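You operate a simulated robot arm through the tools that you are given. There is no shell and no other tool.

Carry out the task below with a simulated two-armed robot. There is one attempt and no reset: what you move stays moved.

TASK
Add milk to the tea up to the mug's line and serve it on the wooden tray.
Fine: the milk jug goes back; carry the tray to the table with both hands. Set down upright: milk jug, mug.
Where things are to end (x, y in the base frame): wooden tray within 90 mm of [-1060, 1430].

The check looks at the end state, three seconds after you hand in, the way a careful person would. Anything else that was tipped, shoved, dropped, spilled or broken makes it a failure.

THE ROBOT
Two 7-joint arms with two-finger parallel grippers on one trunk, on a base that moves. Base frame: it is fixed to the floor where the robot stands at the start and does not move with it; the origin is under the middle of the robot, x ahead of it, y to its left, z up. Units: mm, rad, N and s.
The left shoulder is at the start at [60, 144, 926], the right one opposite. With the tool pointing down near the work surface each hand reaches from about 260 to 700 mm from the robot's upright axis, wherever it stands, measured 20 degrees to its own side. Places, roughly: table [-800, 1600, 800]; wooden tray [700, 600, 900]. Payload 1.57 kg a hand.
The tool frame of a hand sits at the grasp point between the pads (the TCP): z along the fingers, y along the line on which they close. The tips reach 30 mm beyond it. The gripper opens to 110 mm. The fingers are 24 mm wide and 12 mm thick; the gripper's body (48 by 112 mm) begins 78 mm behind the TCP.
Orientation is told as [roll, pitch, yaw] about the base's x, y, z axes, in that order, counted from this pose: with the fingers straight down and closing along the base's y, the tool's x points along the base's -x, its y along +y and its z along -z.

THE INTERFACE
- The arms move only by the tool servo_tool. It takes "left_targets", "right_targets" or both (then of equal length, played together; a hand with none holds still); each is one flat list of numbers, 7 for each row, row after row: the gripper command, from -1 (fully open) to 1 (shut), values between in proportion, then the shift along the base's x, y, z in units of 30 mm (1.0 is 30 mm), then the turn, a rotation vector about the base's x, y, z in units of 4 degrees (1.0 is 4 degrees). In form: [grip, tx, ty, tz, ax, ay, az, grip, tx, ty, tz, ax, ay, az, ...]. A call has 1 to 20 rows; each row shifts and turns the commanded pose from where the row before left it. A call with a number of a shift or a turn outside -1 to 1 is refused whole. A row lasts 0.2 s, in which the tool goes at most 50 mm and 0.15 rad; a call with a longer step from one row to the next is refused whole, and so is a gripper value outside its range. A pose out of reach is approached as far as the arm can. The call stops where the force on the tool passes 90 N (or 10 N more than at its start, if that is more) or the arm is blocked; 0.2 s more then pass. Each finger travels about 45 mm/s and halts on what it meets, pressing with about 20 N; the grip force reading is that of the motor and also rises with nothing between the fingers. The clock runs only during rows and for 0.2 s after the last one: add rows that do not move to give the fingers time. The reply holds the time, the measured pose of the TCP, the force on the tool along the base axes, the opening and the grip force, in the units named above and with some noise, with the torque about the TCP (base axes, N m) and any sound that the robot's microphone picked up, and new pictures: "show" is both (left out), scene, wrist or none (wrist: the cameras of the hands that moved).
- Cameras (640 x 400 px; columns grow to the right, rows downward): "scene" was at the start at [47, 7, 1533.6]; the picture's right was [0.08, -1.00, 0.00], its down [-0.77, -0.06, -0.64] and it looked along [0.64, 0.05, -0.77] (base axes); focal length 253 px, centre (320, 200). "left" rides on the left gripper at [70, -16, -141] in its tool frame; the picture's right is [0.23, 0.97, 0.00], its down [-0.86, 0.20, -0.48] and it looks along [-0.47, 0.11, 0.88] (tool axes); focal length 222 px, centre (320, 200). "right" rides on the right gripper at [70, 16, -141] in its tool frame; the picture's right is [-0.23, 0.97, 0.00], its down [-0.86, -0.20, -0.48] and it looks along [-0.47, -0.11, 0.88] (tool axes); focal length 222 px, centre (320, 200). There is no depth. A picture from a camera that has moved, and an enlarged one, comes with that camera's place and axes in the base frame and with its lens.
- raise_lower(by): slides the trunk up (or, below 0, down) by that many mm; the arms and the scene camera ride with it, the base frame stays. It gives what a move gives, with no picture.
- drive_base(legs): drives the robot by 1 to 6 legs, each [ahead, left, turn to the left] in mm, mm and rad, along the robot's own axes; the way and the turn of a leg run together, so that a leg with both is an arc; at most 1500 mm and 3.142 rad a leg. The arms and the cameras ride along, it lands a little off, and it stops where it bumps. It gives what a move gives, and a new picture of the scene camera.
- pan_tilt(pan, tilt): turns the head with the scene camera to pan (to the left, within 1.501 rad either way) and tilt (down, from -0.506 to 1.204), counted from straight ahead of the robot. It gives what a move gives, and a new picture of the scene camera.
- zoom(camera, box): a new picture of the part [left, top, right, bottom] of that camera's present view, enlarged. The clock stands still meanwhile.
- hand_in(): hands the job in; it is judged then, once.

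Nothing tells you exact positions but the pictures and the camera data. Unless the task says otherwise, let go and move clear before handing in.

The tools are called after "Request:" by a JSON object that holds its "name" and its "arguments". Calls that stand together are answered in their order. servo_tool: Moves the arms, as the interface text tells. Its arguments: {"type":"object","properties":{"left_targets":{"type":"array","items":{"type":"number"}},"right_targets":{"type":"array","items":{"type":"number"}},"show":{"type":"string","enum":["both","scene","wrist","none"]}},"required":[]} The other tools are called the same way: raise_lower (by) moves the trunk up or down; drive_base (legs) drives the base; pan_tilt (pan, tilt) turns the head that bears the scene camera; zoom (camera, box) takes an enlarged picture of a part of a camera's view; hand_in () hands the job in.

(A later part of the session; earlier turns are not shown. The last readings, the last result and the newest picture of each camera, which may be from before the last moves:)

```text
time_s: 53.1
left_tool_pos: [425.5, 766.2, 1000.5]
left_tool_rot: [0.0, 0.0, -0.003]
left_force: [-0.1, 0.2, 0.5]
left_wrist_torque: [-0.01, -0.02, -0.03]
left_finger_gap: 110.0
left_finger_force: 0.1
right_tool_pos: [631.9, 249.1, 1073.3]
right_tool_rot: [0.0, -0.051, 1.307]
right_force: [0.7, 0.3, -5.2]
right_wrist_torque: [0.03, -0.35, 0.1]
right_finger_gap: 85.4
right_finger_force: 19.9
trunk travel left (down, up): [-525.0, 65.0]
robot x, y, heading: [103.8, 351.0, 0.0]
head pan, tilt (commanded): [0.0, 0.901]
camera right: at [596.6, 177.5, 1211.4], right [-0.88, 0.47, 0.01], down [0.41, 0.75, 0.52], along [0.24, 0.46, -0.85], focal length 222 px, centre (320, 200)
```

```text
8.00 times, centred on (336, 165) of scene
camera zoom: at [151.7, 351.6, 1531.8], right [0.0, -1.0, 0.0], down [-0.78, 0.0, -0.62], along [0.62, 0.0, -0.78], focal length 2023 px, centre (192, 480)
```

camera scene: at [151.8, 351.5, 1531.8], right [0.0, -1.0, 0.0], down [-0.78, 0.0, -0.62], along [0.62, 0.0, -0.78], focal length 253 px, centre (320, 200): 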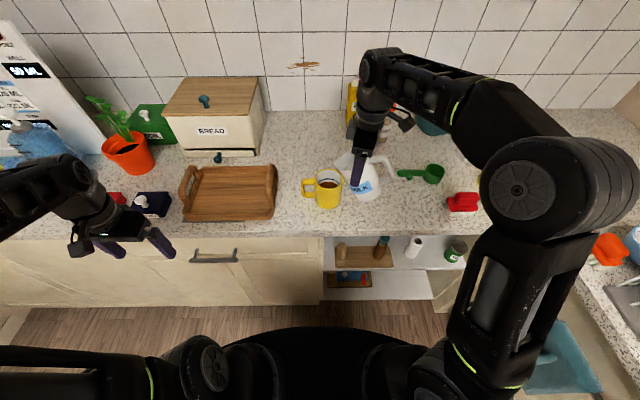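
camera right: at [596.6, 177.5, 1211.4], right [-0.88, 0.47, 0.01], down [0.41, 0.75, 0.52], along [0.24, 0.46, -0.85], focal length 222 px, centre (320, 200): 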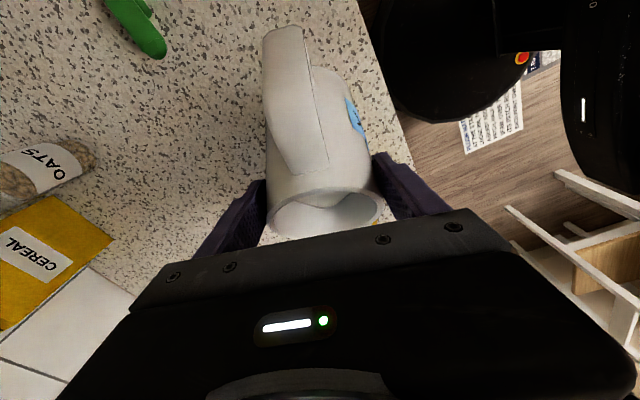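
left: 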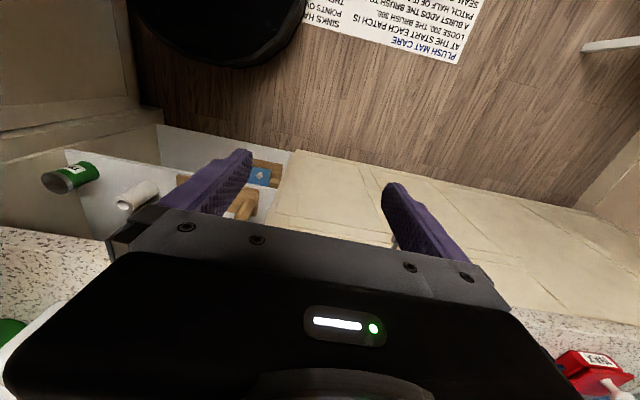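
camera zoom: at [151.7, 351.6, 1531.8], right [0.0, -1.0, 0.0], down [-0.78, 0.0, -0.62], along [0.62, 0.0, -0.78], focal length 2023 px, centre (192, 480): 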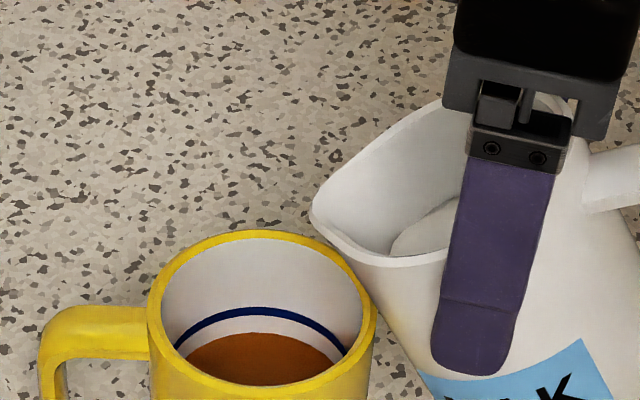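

The wrist view shows the jug has slid down in the grip by some 25 mm and may still be creeping. I'll move it away from the mug, bring it upright and close to the counter straight away, to set it down and regrip.

Request:
{"name": "servo_tool", "arguments": {"right_targets": [1, -0.12, -0.45, 0, 0.906, -0.243, 0, 1, -0.12, -0.45, 0, 0.906, -0.243, 0, 1, -0.12, -0.45, -0.1, 0.906, -0.243, 0, 1, 0, -0.1, -0.2, 0.906, -0.243, 0, 1, 0, 0, -0.2, 0.906, -0.243, 0, 1, 0, 0, -0.2, 0.906, -0.243, 0, 1, 0, 0, -0.2, 0.906, -0.243, 0, 1, 0, 0, -0.2, 0.906, -0.243, 0], "show": "both"}}

Request:
{"name": "zoom", "arguments": {"camera": "scene", "box": [290, 130, 418, 210]}}

```text
time_s: 54.9
left_tool_pos: [424.8, 765.5, 999.2]
left_tool_rot: [0.0, 0.0, -0.002]
left_force: [-0.1, 0.9, 0.3]
left_wrist_torque: [0.02, 0.02, -0.02]
left_finger_gap: 110.1
left_finger_force: 0.1
right_tool_pos: [621.2, 203.2, 1040.9]
right_tool_rot: [0.002, -0.577, 1.308]
right_force: [1.0, 0.1, -6.5]
right_wrist_torque: [0.06, 0.43, 0.16]
right_finger_gap: 85.6
right_finger_force: 20.2
trunk travel left (down, up): [-525.0, 65.0]
robot x, y, heading: [104.4, 354.7, 0.001]
head pan, tilt (commanded): [0.0, 0.901]
camera scene: at [151.8, 351.3, 1531.8], right [0.0, -1.0, 0.0], down [-0.78, 0.0, -0.62], along [0.62, 0.0, -0.78], focal length 253 px, centre (320, 200)
camera right: at [570.8, 77.0, 1121.9], right [-0.89, 0.44, 0.12], down [0.31, 0.39, 0.87], along [0.33, 0.81, -0.48], focal length 222 px, centre (320, 200)
```

scene: 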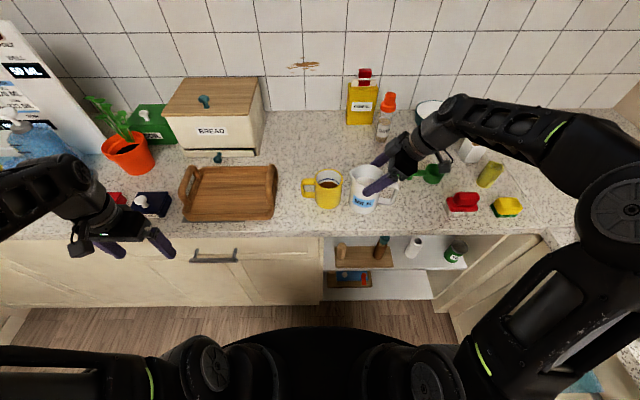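
right: 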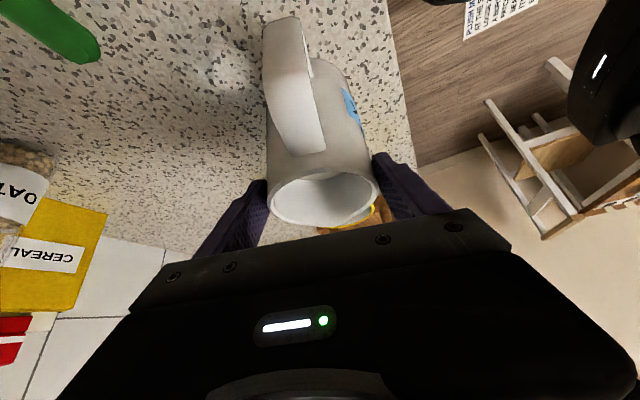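

```text
5.00 times, centred on (354, 170) of scene
camera zoom: at [151.8, 351.3, 1531.8], right [0.0, -1.0, 0.0], down [-0.78, 0.0, -0.62], along [0.62, 0.0, -0.78], focal length 1264 px, centre (150, 350)
```

zoom: 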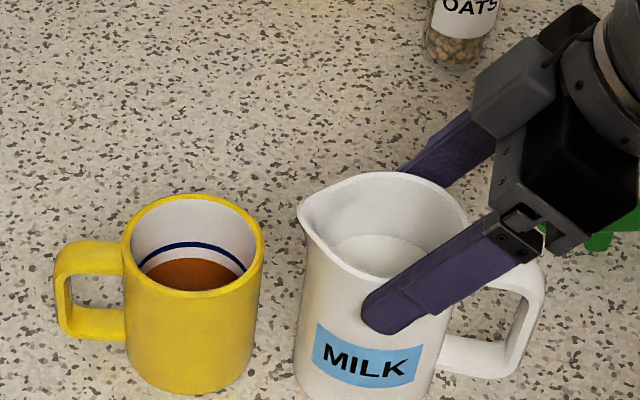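

The jug is upright, held by its upper part, with its base only a few mm above the counter at about (627, 222). I'll lower in small steps until the weight comes off the hand.

Request:
{"name": "servo_tool", "arguments": {"right_targets": [1, 0, 0, -0.1, 0, 0, 0, 1, 0, 0, -0.1, 0, 0, 0], "show": "wrist"}}

Request:
{"name": "zoom", "arguments": {"camera": "scene", "box": [290, 140, 418, 220]}}

```text
time_s: 55.5
left_tool_pos: [425.1, 765.4, 1000.6]
left_tool_rot: [0.0, 0.001, -0.002]
left_force: [0.1, -0.6, 0.3]
left_wrist_torque: [-0.02, -0.01, -0.03]
left_finger_gap: 110.1
left_finger_force: 0.1
right_tool_pos: [622.3, 204.9, 1036.4]
right_tool_rot: [-0.004, -0.576, 1.308]
right_force: [-1.6, -1.5, 2.7]
right_wrist_torque: [-0.31, 0.29, -0.01]
right_finger_gap: 85.5
right_finger_force: 19.9
trunk travel left (down, up): [-525.0, 65.0]
robot x, y, heading: [104.8, 351.9, -0.004]
head pan, tilt (commanded): [0.0, 0.901]
camera right: at [570.6, 77.6, 1117.3], right [-0.89, 0.44, 0.12], down [0.31, 0.39, 0.87], along [0.33, 0.81, -0.48], focal length 222 px, centre (320, 200)
```

right: 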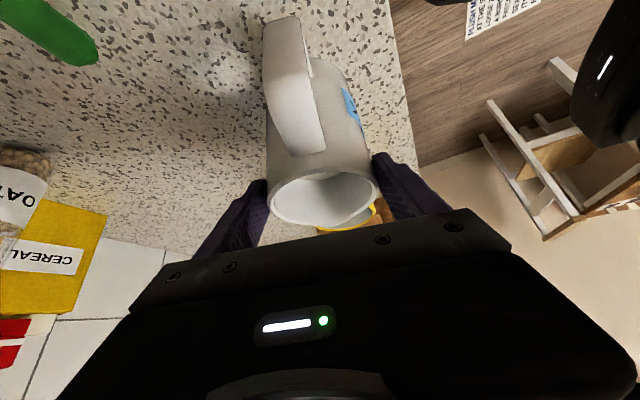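

```text
5.00 times, centred on (354, 180) of scene
camera zoom: at [150.6, 351.5, 1532.1], right [0.0, -1.0, 0.0], down [-0.78, 0.0, -0.62], along [0.62, 0.0, -0.78], focal length 1264 px, centre (150, 300)
```

zoom: 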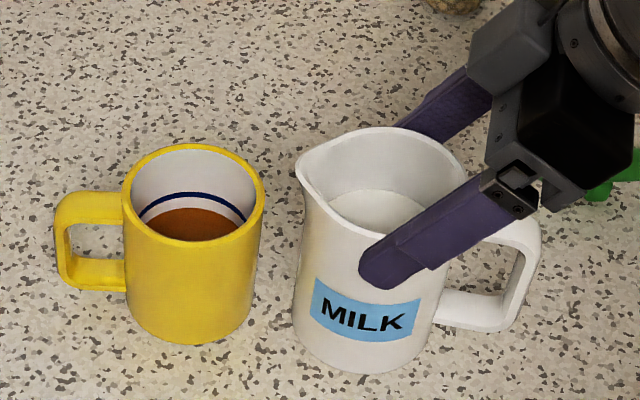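

The jug now rests on the counter at about (627, 222), spout toward the mug, nothing spilled. I'll open the right hand and back it out; the next grip will be from the top at the jug's centre of mass with the left hand, so it can't creep when tilted.

Request:
{"name": "servo_tool", "arguments": {"right_targets": [0.4, 0, 0, 0, 0, 0, 0, 0, 0, 0, 0, 0, 0, 0, -1, 0, 0, 0, 0, 0, 0, -1, 0, 0, 0, 0, 0, 0, -1, 0, 0, 0, 0, 0, 0], "show": "wrist"}}

Request:
{"name": "zoom", "arguments": {"camera": "scene", "box": [290, 140, 418, 220]}}

```text
time_s: 56.7
left_tool_pos: [424.6, 765.2, 1000.6]
left_tool_rot: [0.002, 0.001, -0.002]
left_force: [0.2, -0.1, 0.4]
left_wrist_torque: [-0.01, 0.01, 0.0]
left_finger_gap: 110.1
left_finger_force: 0.1
right_tool_pos: [621.5, 205.9, 1034.2]
right_tool_rot: [-0.001, -0.575, 1.306]
right_force: [-0.2, -0.4, 0.4]
right_wrist_torque: [-0.01, 0.02, -0.02]
right_finger_gap: 109.9
right_finger_force: 0.1
trunk travel left (down, up): [-525.0, 65.0]
robot x, y, heading: [108.0, 349.6, -0.002]
head pan, tilt (commanded): [0.0, 0.901]
camera right: at [570.8, 77.9, 1116.1], right [-0.89, 0.44, 0.12], down [0.31, 0.39, 0.87], along [0.33, 0.81, -0.48], focal length 222 px, centre (320, 200)
```

right: 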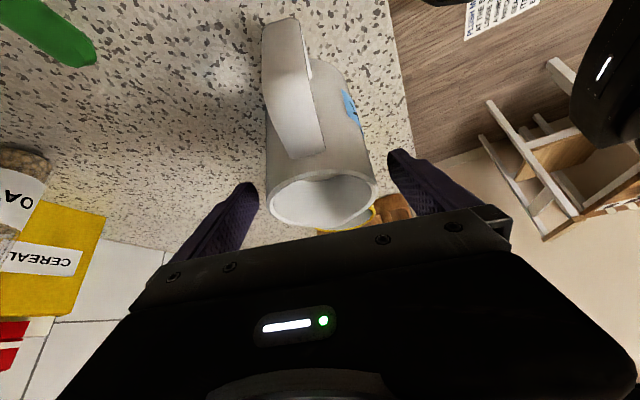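

```text
5.00 times, centred on (354, 180) of scene
camera zoom: at [151.1, 351.7, 1531.8], right [0.0, -1.0, 0.0], down [-0.78, 0.0, -0.62], along [0.62, 0.0, -0.78], focal length 1264 px, centre (150, 300)
```

zoom: 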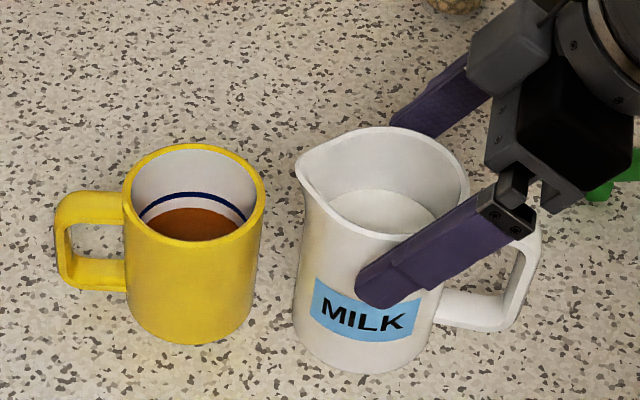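

The jug stands upright and free. I'll back the right hand out along its own axis and park it to the right with the tool down.

Request:
{"name": "servo_tool", "arguments": {"right_targets": [-1, -0.113, -0.42, 0.667, 0, 0, 0, -1, -0.113, -0.42, 0.667, 0, 0, 0, -1, -0.113, -0.42, 0.667, 0, 0, 0, -1, -0.113, -0.42, 0.667, 0, 0, 0, -1, -0.113, -0.42, 0.667, 0, 0, 0, -1, -0.3, 0, 0, 0, 0, -1, -1, -0.3, 0, 0, 0, 0, -1, -1, -0.3, 0, 0, 0, 0, -1, -1, -0.3, 0, 0, 0, 0, -1, -1, -0.3, 0, 0, 0, 0, -1, -1, -0.3, 0, 0, 0, 0, -1, -1, -0.3, 0, 0, 0, 0, -1, -1, -0.3, 0, 0, 0, 0, -1, -1, -0.3, 0, 0, 0, 0, -1, -1, -0.3, 0, 0, 0, 0, -1], "show": "scene"}}

Request:
{"name": "servo_tool", "arguments": {"right_targets": [-1, -0.3, 0, 0, 0, 0, -1, -1, -0.3, 0, 0, 0, 0, -1, -1, -0.3, 0, 0, 0, 0, -1, -1, -0.3, 0, 0, 0, 0, -1, -1, -0.3, 0, 0, 0, 0, -1, -1, -0.3, 0, 0, 0, 0, -1, -1, -0.3, 0, 0, 0, 0, -1, -1, -0.3, 0, 0, 0, 0, -0.9, -1, 0, 0, -0.2, 0, 1, 0, -1, 0, 0, -0.2, 0, 1, 0, -1, 0, 0, -0.2, 0, 1, 0, -1, 0, 0, -0.2, 0, 1, 0, -1, 0, 0, -0.2, 0, 1, 0, -1, 0, 0, -0.2, 0, 1, 0, -1, 0, 0, -0.2, 0, 1, 0, -1, 0, 0, -0.2, 0, 1, 0], "show": "scene"}}

```text
time_s: 59.9
left_tool_pos: [425.1, 765.7, 999.8]
left_tool_rot: [0.0, 0.0, -0.002]
left_force: [0.8, -0.6, 0.2]
left_wrist_torque: [0.01, 0.02, 0.01]
left_finger_gap: 110.0
left_finger_force: 0.2
right_tool_pos: [514.6, 142.3, 1136.0]
right_tool_rot: [0.001, -0.575, 0.611]
right_force: [-0.1, 0.1, 0.0]
right_wrist_torque: [-0.03, 0.01, -0.01]
right_finger_gap: 110.0
right_finger_force: 0.0
trunk travel left (down, up): [-525.0, 65.0]
robot x, y, heading: [107.8, 353.1, -0.002]
head pan, tilt (commanded): [0.0, 0.901]
camera scene: at [150.7, 351.8, 1531.8], right [0.0, -1.0, 0.0], down [-0.78, 0.0, -0.62], along [0.62, 0.0, -0.78], focal length 253 px, centre (320, 200)
```

scene: 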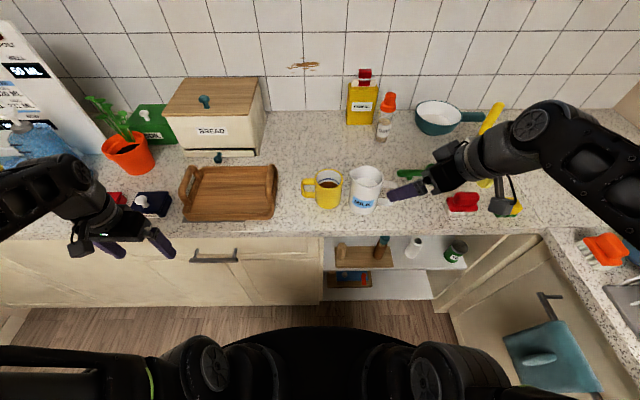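

```text
time_s: 63.3
left_tool_pos: [425.9, 765.0, 999.9]
left_tool_rot: [0.0, -0.001, -0.001]
left_force: [0.0, -0.9, 0.3]
left_wrist_torque: [0.0, 0.0, 0.01]
left_finger_gap: 109.9
left_finger_force: 0.1
right_tool_pos: [444.5, 140.7, 1087.9]
right_tool_rot: [0.033, -0.015, 0.05]
right_force: [-1.1, 0.9, 0.6]
right_wrist_torque: [0.02, 0.03, -0.01]
right_finger_gap: 110.2
right_finger_force: 0.2
trunk travel left (down, up): [-525.0, 65.0]
robot x, y, heading: [105.0, 350.9, -0.002]
head pan, tilt (commanded): [0.0, 0.901]
camera scene: at [151.7, 351.6, 1531.8], right [0.0, -1.0, 0.0], down [-0.78, 0.0, -0.62], along [0.62, 0.0, -0.78], focal length 253 px, centre (320, 200)
```

scene: 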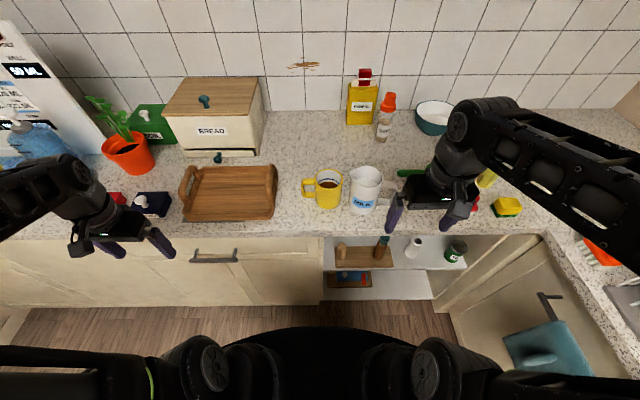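

The right hand is parked. I'll slide the base about 100 mm to the right so the left shoulder faces the mug better, and then raise and turn the left hand.

Request:
{"name": "drive_base", "arguments": {"legs": [[0, -100, 0]]}}

Request:
{"name": "servo_tool", "arguments": {"left_targets": [-1, 0.2, -0.3, 0.6, 0, 0, -1, -1, 0.2, -0.3, 0.6, 0, 0, -1, -1, 0.2, -0.3, 0.6, 0, 0, -1, -1, 0.2, -0.3, 0.6, 0, 0, -1, -1, 0.2, -0.3, 0.6, 0, 0, -1, -1, 0.2, -0.3, 0.6, 0, 0, -1, -1, 0.2, -0.3, 0.6, 0, 0, -1, -1, 0.2, -0.3, 0.6, 0, 0, -1, -1, 0.2, -0.3, 0.2, 0, 0, -1, -1, 0.2, -0.3, 0, 0, 0, -1, -1, 0.2, -0.3, 0, 0, 0, -1, -1, 0.2, -0.3, 0, 0, 0, -1], "show": "both"}}

```text
time_s: 64.5
left_tool_pos: [426.9, 662.7, 1000.0]
left_tool_rot: [0.002, 0.0, -0.004]
left_force: [-0.6, -0.9, 0.4]
left_wrist_torque: [0.04, 0.0, 0.0]
left_finger_gap: 109.9
left_finger_force: 0.0
right_tool_pos: [443.9, 39.2, 1084.3]
right_tool_rot: [0.033, -0.017, 0.047]
right_force: [0.8, 0.1, -0.3]
right_wrist_torque: [0.05, -0.01, -0.03]
right_finger_gap: 109.7
right_finger_force: 0.0
trunk travel left (down, up): [-525.0, 65.0]
robot x, y, heading: [101.1, 249.1, -0.001]
head pan, tilt (commanded): [0.0, 0.901]
camera scene: at [150.8, 249.2, 1531.8], right [0.0, -1.0, 0.0], down [-0.78, 0.0, -0.62], along [0.62, 0.0, -0.78], focal length 253 px, centre (320, 200)
```

scene: 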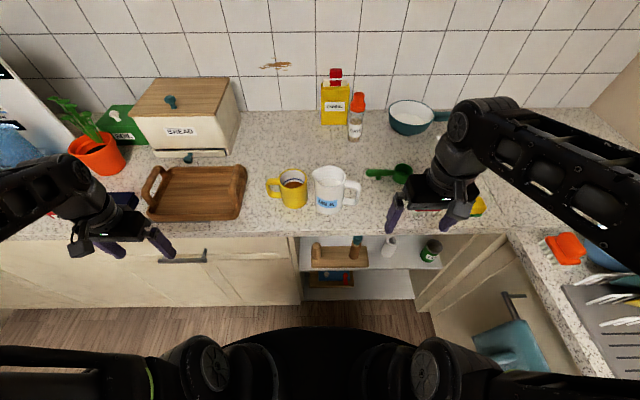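

```text
time_s: 67.0
left_tool_pos: [496.9, 563.1, 1122.4]
left_tool_rot: [0.0, 0.0, -0.843]
left_force: [-0.2, -0.3, 0.0]
left_wrist_torque: [0.01, -0.01, -0.01]
left_finger_gap: 110.1
left_finger_force: 0.1
left hand out of reach, approached as far as the arm can: row 7, 8
right_tool_pos: [442.8, 40.8, 1086.0]
right_tool_rot: [0.031, -0.015, 0.048]
right_force: [-0.1, -0.2, -0.2]
right_wrist_torque: [-0.01, -0.01, 0.03]
right_finger_gap: 110.0
right_finger_force: 0.1
trunk travel left (down, up): [-525.0, 65.0]
robot x, y, heading: [106.5, 252.1, -0.005]
head pan, tilt (commanded): [0.0, 0.901]
camera scene: at [151.0, 251.4, 1531.8], right [0.0, -1.0, 0.0], down [-0.78, 0.0, -0.62], along [0.62, 0.0, -0.78], focal length 253 px, centre (320, 200)
camera left: at [437.8, 604.8, 1263.7], right [0.58, 0.82, 0.0], down [0.72, -0.51, 0.48], along [0.39, -0.28, -0.88], focal length 222 px, centre (320, 200)
```

scene: 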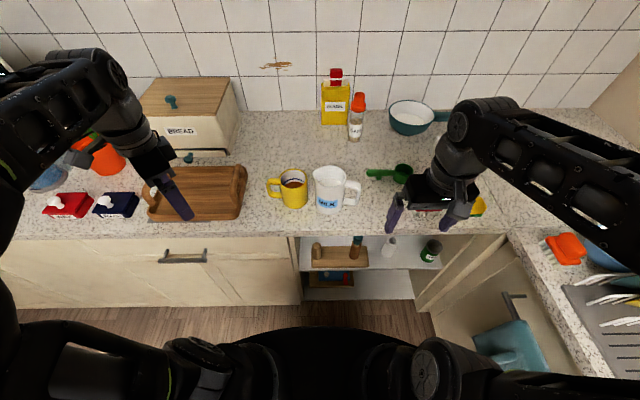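
left: 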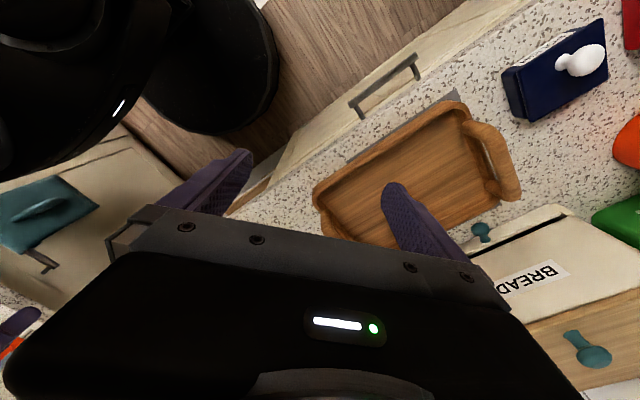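

The left hand turns fine. I'll continue it over to the jug at the same height while completing the yaw to about −105°.

Request:
{"name": "servo_tool", "arguments": {"left_targets": [-1, 0.289, -0.758, 0, 0, 0, -0.95, -1, 0.289, -0.758, 0, 0, 0, -0.95, -1, 0.289, -0.758, 0, 0, 0, -0.95, -1, 0.289, -0.758, 0, 0, 0, -0.95, -1, 0.289, -0.758, 0, 0, 0, -0.95, -1, 0.289, -0.758, 0, 0, 0, -0.95, -1, 0.289, -0.758, 0, 0, 0, -0.95, -1, 0.289, -0.758, 0, 0, 0, -0.95, -1, 0.289, -0.758, 0, 0, 0, -0.95, -1, 0.289, -0.758, 0, 0, 0, -0.95, -1, 0.289, -0.758, 0, 0, 0, -0.95, -1, 0.289, -0.758, 0, 0, 0, -0.95], "show": "both"}}

```text
time_s: 69.7
left_tool_pos: [600.0, 340.2, 1122.9]
left_tool_rot: [0.04, -0.029, -1.555]
left_force: [-0.2, 0.4, 0.4]
left_wrist_torque: [-0.04, 0.0, 0.03]
left_finger_gap: 109.9
left_finger_force: 0.1
left hand out of reach, approached as far as the arm can: row 7, 8, 10, 12
right_tool_pos: [444.1, 42.0, 1086.4]
right_tool_rot: [0.028, -0.016, 0.048]
right_force: [0.1, 0.3, -0.1]
right_wrist_torque: [-0.03, -0.01, 0.01]
right_finger_gap: 109.8
right_finger_force: 0.1
trunk travel left (down, up): [-525.0, 65.0]
robot x, y, heading: [103.5, 252.4, -0.006]
head pan, tilt (commanded): [0.0, 0.901]
camera scene: at [151.7, 253.3, 1531.8], right [0.0, -1.0, 0.0], down [-0.78, 0.0, -0.62], along [0.62, 0.0, -0.78], focal length 253 px, centre (320, 200)
camera left: at [576.9, 413.5, 1262.1], right [0.97, 0.24, 0.03], down [0.2, -0.84, 0.51], along [0.15, -0.49, -0.86], focal length 222 px, centre (320, 200)
```

scene: 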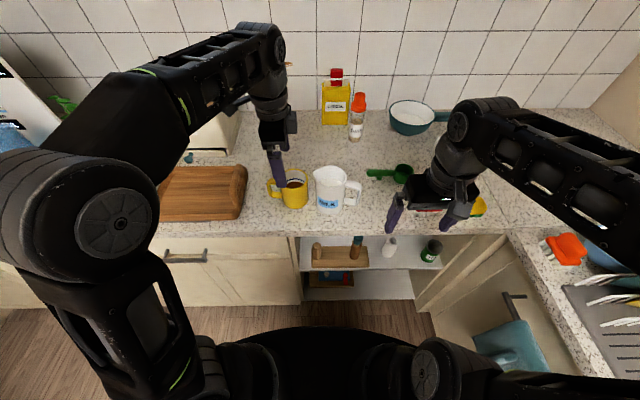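
left: 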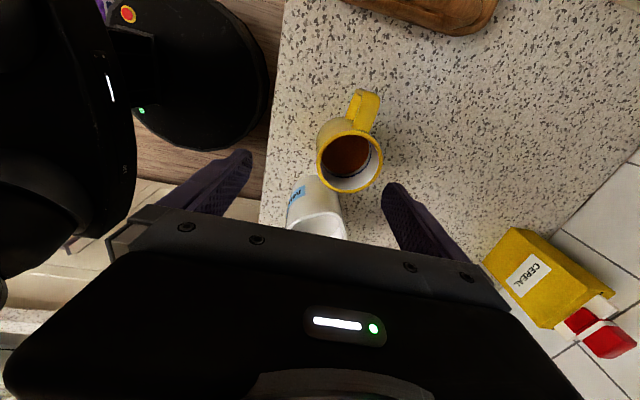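

The left hand is near its height limit here, so I'll raise the trunk fully to gain reach, then measure the jug again.

Request:
{"name": "raise_lower", "arguments": {"by": 65}}

Request:
{"name": "zoom", "arguments": {"camera": "scene", "box": [260, 140, 388, 220]}}

Request:
{"name": "zoom", "arguments": {"camera": "left", "box": [240, 60, 432, 180]}}

```text
time_s: 70.7
left_tool_pos: [599.0, 339.4, 1188.7]
left_tool_rot: [0.04, -0.027, -1.556]
left_force: [0.3, -0.7, 0.4]
left_wrist_torque: [-0.03, 0.0, 0.01]
left_finger_gap: 109.8
left_finger_force: 0.1
right_tool_pos: [442.6, 41.2, 1151.0]
right_tool_rot: [0.031, -0.017, 0.047]
right_force: [0.1, -0.6, 0.2]
right_wrist_torque: [-0.02, 0.02, -0.02]
right_finger_gap: 109.7
right_finger_force: 0.2
trunk travel left (down, up): [-590.0, 0.0]
robot x, y, heading: [103.1, 252.7, -0.002]
head pan, tilt (commanded): [0.0, 0.901]
```

```text
5.00 times, centred on (324, 180) of scene
camera zoom: at [151.0, 251.0, 1596.8], right [0.0, -1.0, 0.0], down [-0.78, 0.0, -0.62], along [0.62, 0.0, -0.78], focal length 1264 px, centre (300, 300)
```

zoom: 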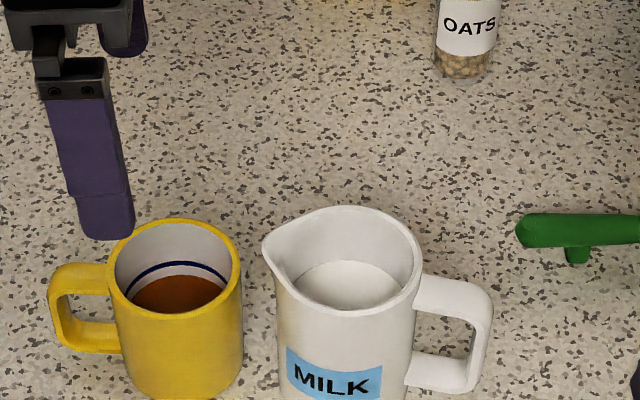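

```text
3.33 times, centred on (336, 120) of left
camera zoom: at [576.3, 411.5, 1327.6], right [0.97, 0.24, 0.03], down [0.19, -0.84, 0.51], along [0.15, -0.49, -0.86], focal length 740 px, centre (267, 467)
```

zoom: 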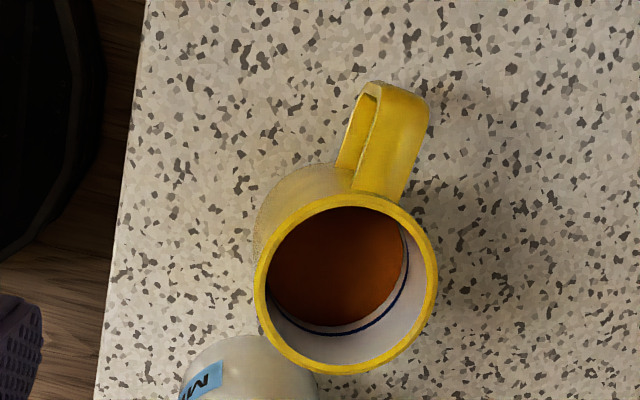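

The jug is at (627, 223) with its spout at about 79°. I'll bring the left hand straight above it, levelling it and finishing the yaw, staying above the rim.

Request:
{"name": "servo_tool", "arguments": {"left_targets": [-1, 0.156, -0.647, -0.49, 0.068, 0.097, -0.495, -1, 0.156, -0.647, -0.49, 0.068, 0.097, -0.495, -1, 0.156, -0.647, -0.49, 0.068, 0.097, -0.495, -1, 0.156, -0.647, -0.49, 0.068, 0.097, -0.495, -1, 0.156, -0.647, -0.49, 0.068, 0.097, -0.495, -1, 0.156, -0.647, -0.49, 0.068, 0.097, -0.495, -1, 0, 0, 0, 0, 0, 0], "show": "both"}}

Request:
{"name": "zoom", "arguments": {"camera": "scene", "box": [260, 120, 420, 220]}}

```text
time_s: 72.3
left_tool_pos: [628.3, 222.2, 1100.5]
left_tool_rot: [-0.004, -0.003, -1.762]
left_force: [-0.1, 0.2, -0.4]
left_wrist_torque: [0.01, 0.0, 0.02]
left_finger_gap: 109.9
left_finger_force: 0.1
right_tool_pos: [442.7, 40.5, 1151.0]
right_tool_rot: [0.031, -0.016, 0.048]
right_force: [0.2, 0.2, 0.9]
right_wrist_torque: [0.02, -0.01, 0.03]
right_finger_gap: 110.2
right_finger_force: 0.1
trunk travel left (down, up): [-590.0, 0.0]
robot x, y, heading: [107.0, 251.3, -0.002]
head pan, tilt (commanded): [0.0, 0.901]
camera scene: at [150.6, 251.4, 1596.8], right [0.0, -1.0, 0.0], down [-0.78, 0.0, -0.62], along [0.62, 0.0, -0.78], focal length 253 px, centre (320, 200)
camera left: at [625.7, 293.8, 1241.3], right [1.0, 0.04, 0.0], down [0.04, -0.88, 0.48], along [0.01, -0.48, -0.88], focal length 222 px, centre (320, 200)
```

scene: 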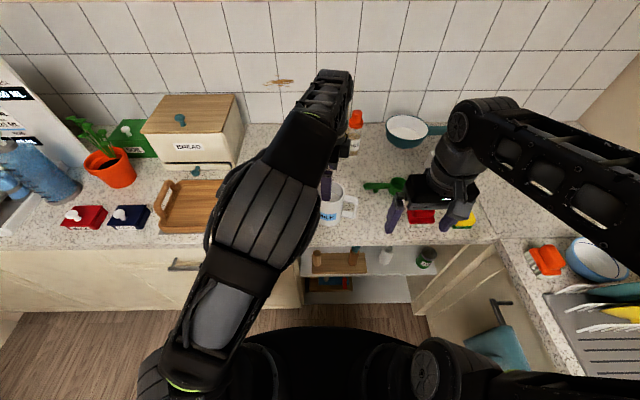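
left: 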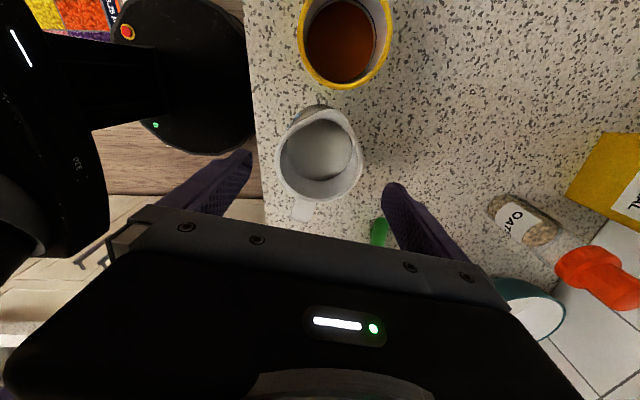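

```text
4.00 times, centred on (340, 170) of scene
camera zoom: at [150.6, 251.4, 1596.8], right [0.0, -1.0, 0.0], down [-0.78, 0.0, -0.62], along [0.62, 0.0, -0.78], focal length 1011 px, centre (240, 320)
```

zoom: 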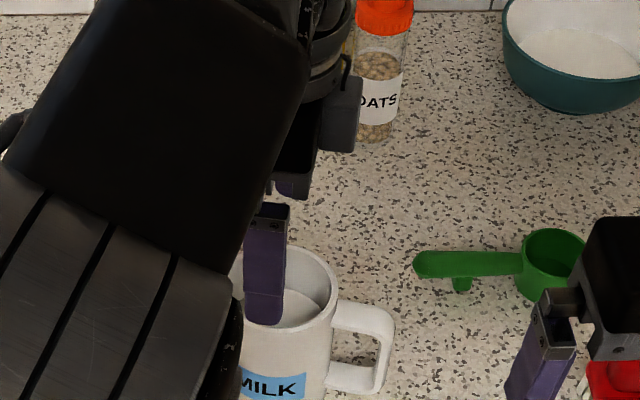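

The left wrist camera now looks straight down on the jug. A close zoom will give me its exact centre and spout direction.

Request:
{"name": "zoom", "arguments": {"camera": "left", "box": [240, 80, 400, 240]}}

Request:
{"name": "zoom", "arguments": {"camera": "left", "box": [270, 0, 430, 100]}}

```text
2.50 times, centred on (320, 160) of left
camera zoom: at [625.7, 293.8, 1241.3], right [1.0, 0.04, 0.0], down [0.04, -0.88, 0.48], along [0.01, -0.48, -0.88], focal length 555 px, centre (320, 300)
```

zoom: 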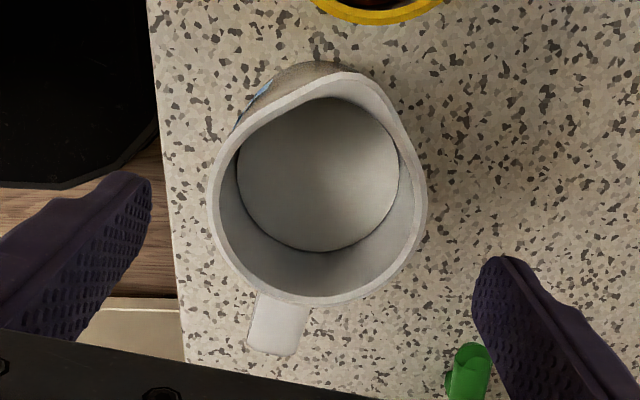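

```text
4.00 times, centred on (350, 50) of left
camera zoom: at [625.7, 293.8, 1241.3], right [1.0, 0.04, 0.0], down [0.04, -0.88, 0.48], along [0.01, -0.48, -0.88], focal length 888 px, centre (200, 800)
```

zoom: 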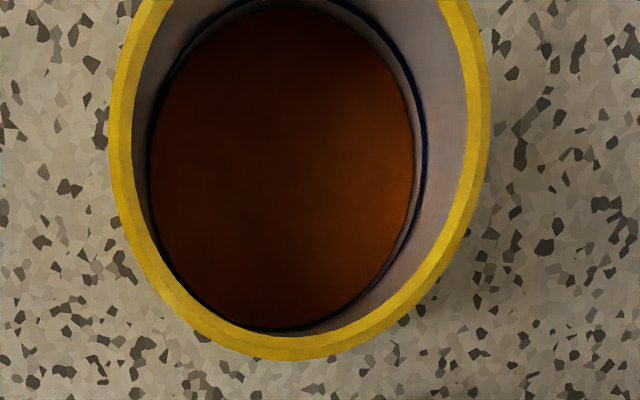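

The jug's centre is (627, 225), spout at 78–80°. I'll lower the left hand's open fingers around the body to z ≈ 963.

Request:
{"name": "servo_tool", "arguments": {"left_targets": [-1, -0.033, 0.08, -0.57, 0, 0, 0, -1, 0, 0, -0.57, 0, 0, 0, -1, 0, 0, -0.57, 0, 0, 0, -1, 0, 0, -0.57, 0, 0, 0, -1, 0, 0, -0.57, 0, 0, 0, -1, 0, 0, -0.57, 0, 0, 0, -1, 0, 0, -0.57, 0, 0, 0, -1, 0, 0, -0.57, 0, 0, 0], "show": "both"}}

```text
time_s: 74.1
left_tool_pos: [628.7, 223.3, 963.4]
left_tool_rot: [-0.006, -0.002, -1.761]
left_force: [-0.3, 0.4, 0.2]
left_wrist_torque: [0.01, 0.01, 0.02]
left_finger_gap: 110.2
left_finger_force: 0.1
right_tool_pos: [443.5, 39.4, 1150.9]
right_tool_rot: [0.032, -0.016, 0.048]
right_force: [0.1, -0.1, 0.3]
right_wrist_torque: [-0.02, 0.0, 0.01]
right_finger_gap: 110.2
right_finger_force: 0.0
trunk travel left (down, up): [-590.0, 0.0]
robot x, y, heading: [102.5, 253.0, -0.002]
head pan, tilt (commanded): [0.0, 0.901]
camera scene: at [151.1, 251.0, 1596.8], right [0.0, -1.0, 0.0], down [-0.78, 0.0, -0.62], along [0.62, 0.0, -0.78], focal length 253 px, centre (320, 200)
camera left: at [625.2, 295.7, 1105.0], right [1.0, 0.04, -0.01], down [0.04, -0.88, 0.48], along [0.01, -0.48, -0.88], focal length 222 px, centre (320, 200)
```

scene: 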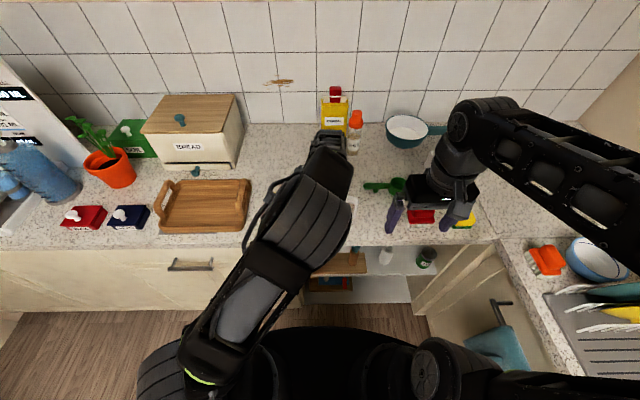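
left: 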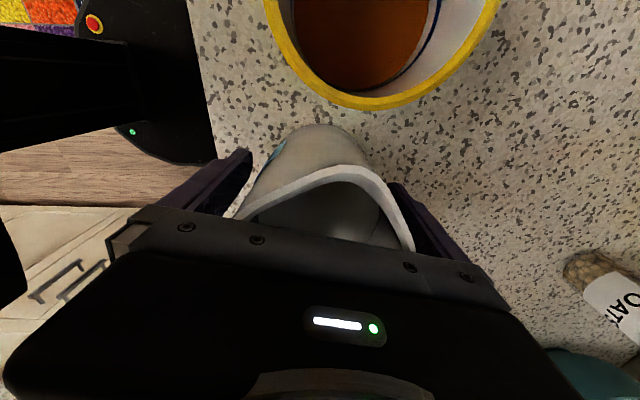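

No contact forces, and the wrist camera sees the jug between the pads plus the inside of the mug. I close the left fingers.

Request:
{"name": "servo_tool", "arguments": {"left_targets": [0, 0, 0, 0, 0, 0, 0, 1, 0, 0, 0, 0, 0, 0, 1, 0, 0, 0, 0, 0, 0, 1, 0, 0, 0, 0, 0, 0, 1, 0, 0, 0, 0, 0, 0], "show": "wrist"}}

```text
time_s: 75.3
left_tool_pos: [629.3, 223.7, 964.3]
left_tool_rot: [-0.006, -0.004, -1.761]
left_force: [0.2, -1.3, 0.0]
left_wrist_torque: [-0.04, -0.26, 0.03]
left_finger_gap: 85.5
left_finger_force: 20.2
right_tool_pos: [442.6, 40.6, 1151.9]
right_tool_rot: [0.031, -0.015, 0.046]
right_force: [-0.3, 0.4, -0.6]
right_wrist_torque: [-0.01, -0.04, 0.03]
right_finger_gap: 109.8
right_finger_force: 0.0
trunk travel left (down, up): [-590.0, 0.0]
robot x, y, heading: [107.2, 252.4, -0.006]
head pan, tilt (commanded): [0.0, 0.901]
camera left: at [625.2, 295.6, 1105.3], right [1.0, 0.04, -0.01], down [0.04, -0.88, 0.48], along [0.01, -0.48, -0.88], focal length 222 px, centre (320, 200)
```

left: 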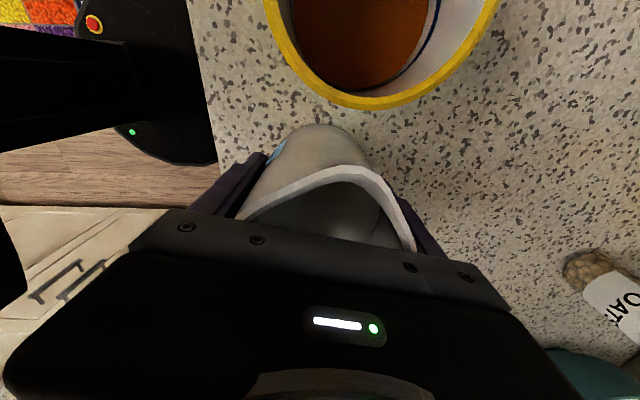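

Gripped at 85.5 mm. I'll lift gently 12 mm and watch for slip by comparing the wrist view.

Request:
{"name": "servo_tool", "arguments": {"left_targets": [1, 0, 0, 0.1, 0, 0, 0, 1, 0, 0, 0.15, 0, 0, 0, 1, 0, 0, 0.15, 0, 0, 0, 1, 0, 0, 0, 0, 0, 0, 1, 0, 0, 0, 0, 0, 0, 1, 0, 0, 0, 0, 0, 0], "show": "wrist"}}

Request:
{"name": "zoom", "arguments": {"camera": "left", "box": [200, 100, 456, 260]}}

```text
time_s: 76.7
left_tool_pos: [628.0, 222.9, 975.4]
left_tool_rot: [-0.005, -0.004, -1.76]
left_force: [0.9, 0.2, -6.0]
left_wrist_torque: [0.06, -0.01, -0.02]
left_finger_gap: 85.3
left_finger_force: 20.1
right_tool_pos: [442.5, 41.0, 1151.3]
right_tool_rot: [0.032, -0.015, 0.045]
right_force: [-0.3, -0.5, 0.3]
right_wrist_torque: [-0.01, -0.02, 0.02]
right_finger_gap: 110.1
right_finger_force: 0.0
trunk travel left (down, up): [-590.0, 0.0]
robot x, y, heading: [104.0, 251.6, 0.0]
head pan, tilt (commanded): [0.0, 0.901]
camera left: at [625.0, 295.6, 1116.5], right [1.0, 0.04, -0.01], down [0.04, -0.88, 0.48], along [0.01, -0.48, -0.88], focal length 222 px, centre (320, 200)
```

left: 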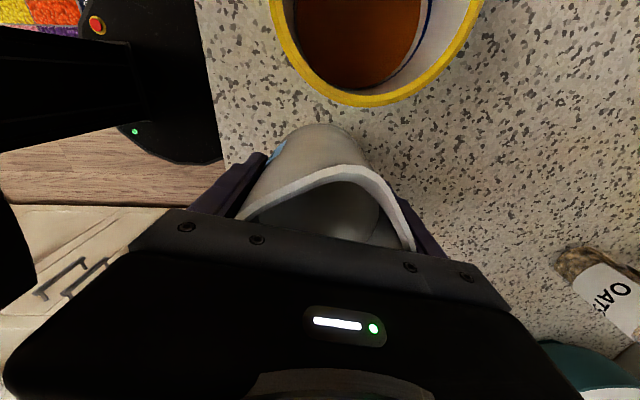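

```text
2.50 times, centred on (328, 180) of left
camera zoom: at [625.0, 295.6, 1116.5], right [1.0, 0.04, -0.01], down [0.04, -0.88, 0.48], along [0.01, -0.48, -0.88], focal length 555 px, centre (300, 250)
```

zoom: 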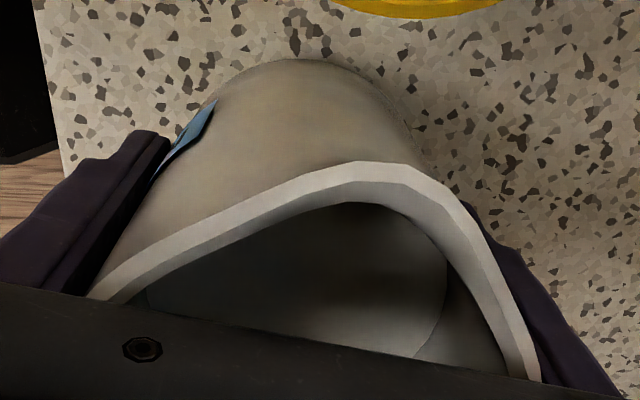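

The lift is clean: 6 N, almost no torque and no slip. I'll raise to z ≈ 1045 and then tilt toward the mug to about 30°, checking the grip again.

Request:
{"name": "servo_tool", "arguments": {"left_targets": [1, 0, 0, 0.4, 0, 0, 0, 1, 0, 0, 0.47, 0, 0, 0, 1, 0, 0, 0.47, 0, 0, 0, 1, 0, 0, 0.47, 0, 0, 0, 1, 0, 0, 0.47, 0, 0, 0, 1, 0, 0, 0, 0, 0, 0, 1, 0, 0, 0, -0.736, 0.1425, 0, 1, 0, 0, 0, -0.736, 0.1425, 0, 1, 0, 0, 0, -0.736, 0.1425, 0, 1, 0, 0, 0, -0.736, 0.1425, 0, 1, 0, 0, 0, -0.736, 0.1425, 0, 1, 0, 0, 0, 0, 0, 0], "show": "wrist"}}

Request:
{"name": "zoom", "arguments": {"camera": "left", "box": [200, 100, 456, 260]}}

```text
time_s: 79.3
left_tool_pos: [627.9, 225.3, 1045.4]
left_tool_rot: [-0.005, -0.267, -1.761]
left_force: [0.0, 1.0, -5.9]
left_wrist_torque: [0.09, 0.02, 0.02]
left_finger_gap: 85.6
left_finger_force: 20.2
right_tool_pos: [442.8, 40.4, 1150.9]
right_tool_rot: [0.032, -0.015, 0.046]
right_force: [0.5, -0.1, 0.5]
right_wrist_torque: [0.03, -0.01, -0.01]
right_finger_gap: 110.0
right_finger_force: 0.0
trunk travel left (down, up): [-590.0, 0.0]
robot x, y, heading: [100.8, 252.7, -0.003]
head pan, tilt (commanded): [0.0, 0.901]
camera left: at [631.6, 330.1, 1162.4], right [1.0, 0.03, -0.06], down [0.07, -0.73, 0.68], along [-0.03, -0.69, -0.73], focal length 222 px, centre (320, 200)
```

left: 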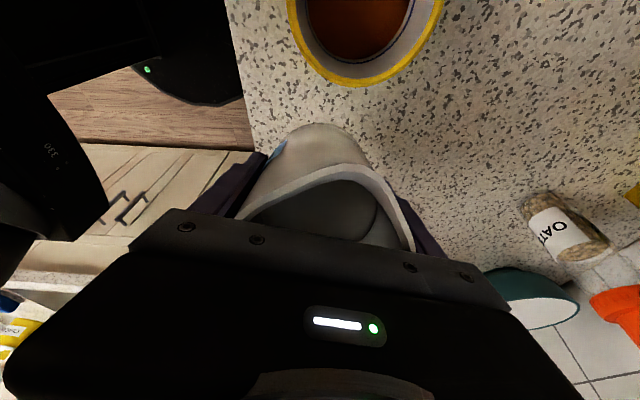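

```text
2.50 times, centred on (328, 180) of left
camera zoom: at [631.6, 330.1, 1162.4], right [1.0, 0.03, -0.06], down [0.07, -0.73, 0.68], along [-0.03, -0.69, -0.73], focal length 555 px, centre (300, 250)
```

zoom: 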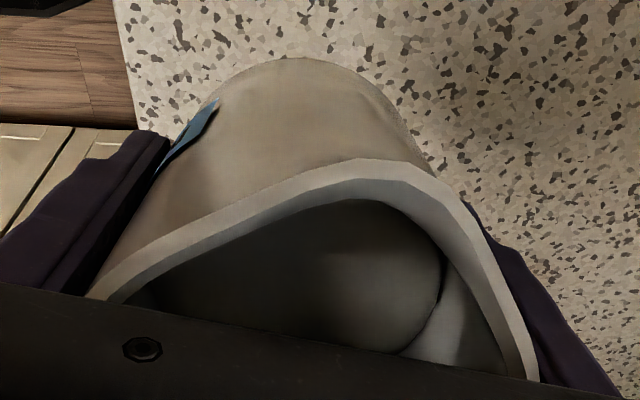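

The grip is holding without slip at 15°. I'll tilt to 30° while moving the lip over the mug.

Request:
{"name": "servo_tool", "arguments": {"left_targets": [1, 0.04, 0.105, 0, -0.736, 0.1425, 0, 1, 0.04, 0.105, 0, -0.736, 0.1425, 0, 1, 0.04, 0.105, 0, -0.736, 0.1425, 0, 1, 0.04, 0.105, 0, -0.736, 0.1425, 0, 1, 0.04, 0.105, 0, -0.736, 0.1425, 0, 1, 0, 0, 0, 0, 0, 0], "show": "both"}}

Request:
{"name": "zoom", "arguments": {"camera": "left", "box": [200, 100, 456, 260]}}

Request:
{"name": "zoom", "arguments": {"camera": "scene", "box": [260, 120, 420, 220]}}

```text
time_s: 80.7
left_tool_pos: [633.0, 240.5, 1043.9]
left_tool_rot: [-0.005, -0.526, -1.762]
left_force: [-0.2, 0.4, -6.3]
left_wrist_torque: [0.06, 0.0, -0.04]
left_finger_gap: 85.6
left_finger_force: 20.4
right_tool_pos: [443.5, 40.0, 1151.4]
right_tool_rot: [0.032, -0.016, 0.047]
right_force: [0.4, 0.2, -0.1]
right_wrist_torque: [0.03, -0.02, -0.01]
right_finger_gap: 110.0
right_finger_force: 0.1
trunk travel left (down, up): [-590.0, 0.0]
robot x, y, heading: [101.5, 247.7, -0.001]
head pan, tilt (commanded): [0.0, 0.901]
camera scene: at [151.3, 250.9, 1596.8], right [0.0, -1.0, 0.0], down [-0.78, 0.0, -0.62], along [0.62, 0.0, -0.78], focal length 253 px, centre (320, 200)
camera left: at [642.5, 372.0, 1131.4], right [0.99, 0.01, -0.12], down [0.1, -0.53, 0.84], along [-0.06, -0.85, -0.53], focal length 222 px, centre (320, 200)
```

scene: 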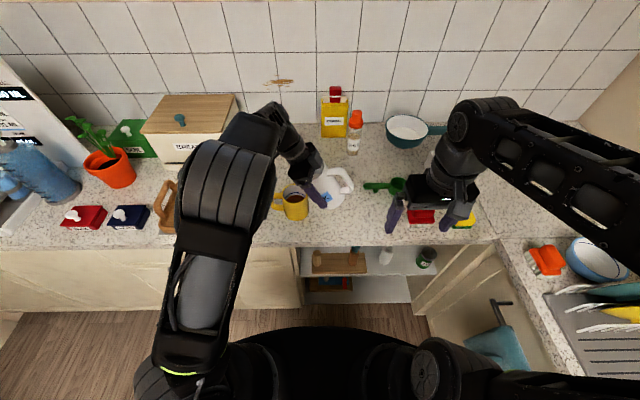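
left: 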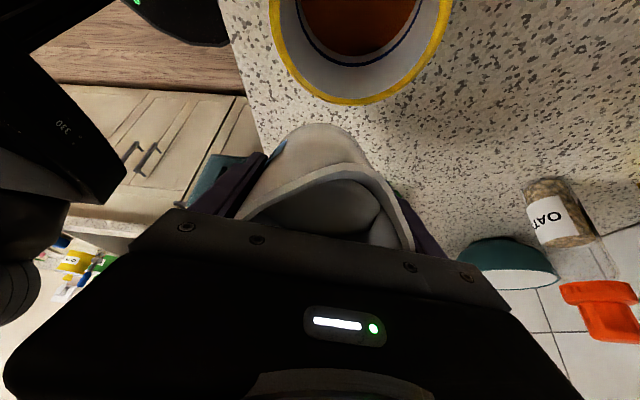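

```text
2.50 times, centred on (328, 180) of left
camera zoom: at [642.5, 372.0, 1131.4], right [0.99, 0.01, -0.12], down [0.1, -0.53, 0.84], along [-0.06, -0.85, -0.53], focal length 555 px, centre (300, 250)
```

zoom: 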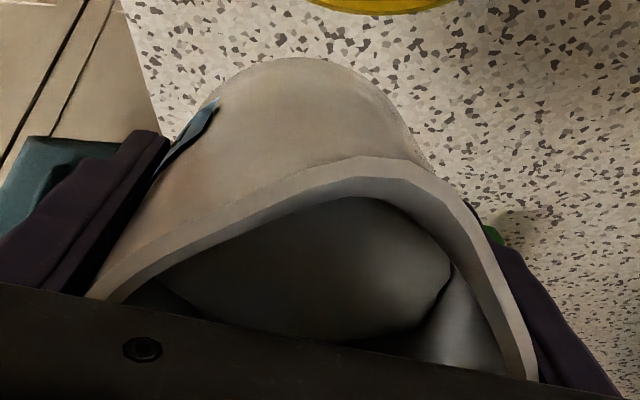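

```text
4.00 times, centred on (340, 170) of scene
camera zoom: at [151.3, 250.9, 1596.8], right [0.0, -1.0, 0.0], down [-0.78, 0.0, -0.62], along [0.62, 0.0, -0.78], focal length 1011 px, centre (240, 320)
```

zoom: 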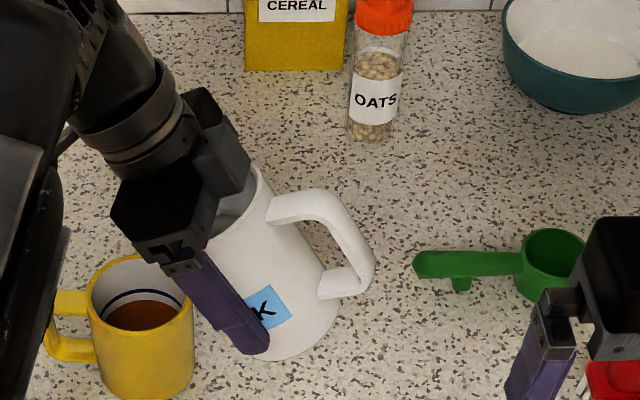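

The grip holds at 30° and the lip is above the mug; I can see the tea, the line and the milk inside the jug. I'll tilt on in small steps, looking each time.

Request:
{"name": "servo_tool", "arguments": {"left_targets": [1, 0, 0, 0, -0.736, 0.1425, 0, 1, 0, 0, 0, -0.736, 0.1425, 0, 1, 0, 0, 0, 0, 0, 0], "show": "none"}}

Request:
{"name": "zoom", "arguments": {"camera": "left", "box": [200, 100, 456, 260]}}

Request:
{"name": "zoom", "arguments": {"camera": "scene", "box": [260, 170, 340, 220]}}

```text
time_s: 81.5
left_tool_pos: [633.8, 240.3, 1044.2]
left_tool_rot: [-0.004, -0.631, -1.76]
left_force: [0.0, 0.1, -5.9]
left_wrist_torque: [0.07, 0.02, 0.0]
left_finger_gap: 85.5
left_finger_force: 19.8
right_tool_pos: [443.4, 41.2, 1151.0]
right_tool_rot: [0.032, -0.016, 0.045]
right_force: [-0.3, 0.2, -0.9]
right_wrist_torque: [0.01, 0.01, 0.02]
right_finger_gap: 110.0
right_finger_force: 0.0
trunk travel left (down, up): [-590.0, 0.0]
robot x, y, heading: [101.1, 252.7, -0.005]
head pan, tilt (commanded): [0.0, 0.901]
```

```text
2.50 times, centred on (328, 180) of left
camera zoom: at [644.3, 380.3, 1117.3], right [0.99, -0.01, -0.14], down [0.12, -0.44, 0.89], along [-0.07, -0.9, -0.43], focal length 555 px, centre (300, 250)
```

zoom: 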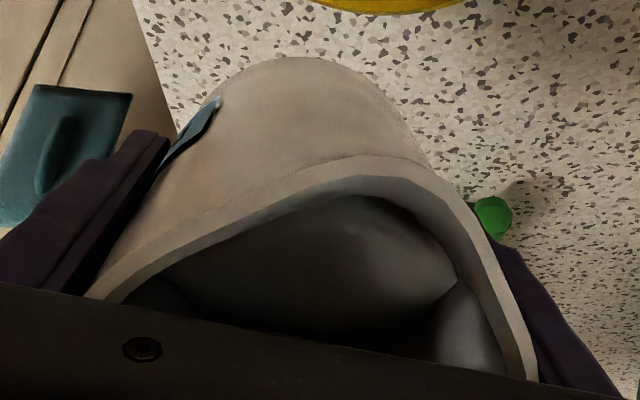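

```text
8.00 times, centred on (300, 195) of scene
camera zoom: at [151.4, 251.1, 1596.8], right [0.0, -1.0, 0.0], down [-0.78, 0.0, -0.62], along [0.62, 0.0, -0.78], focal length 2023 px, centre (480, 240)
```

zoom: 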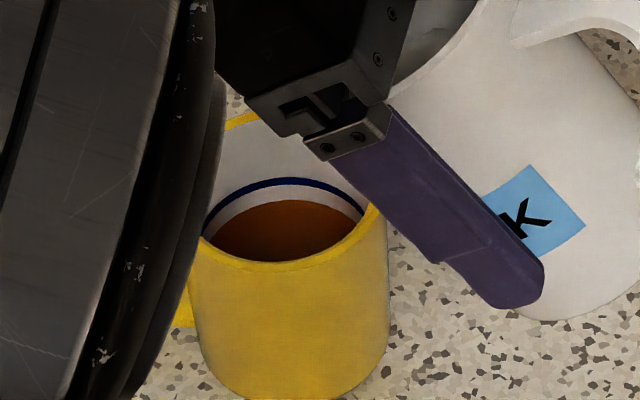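

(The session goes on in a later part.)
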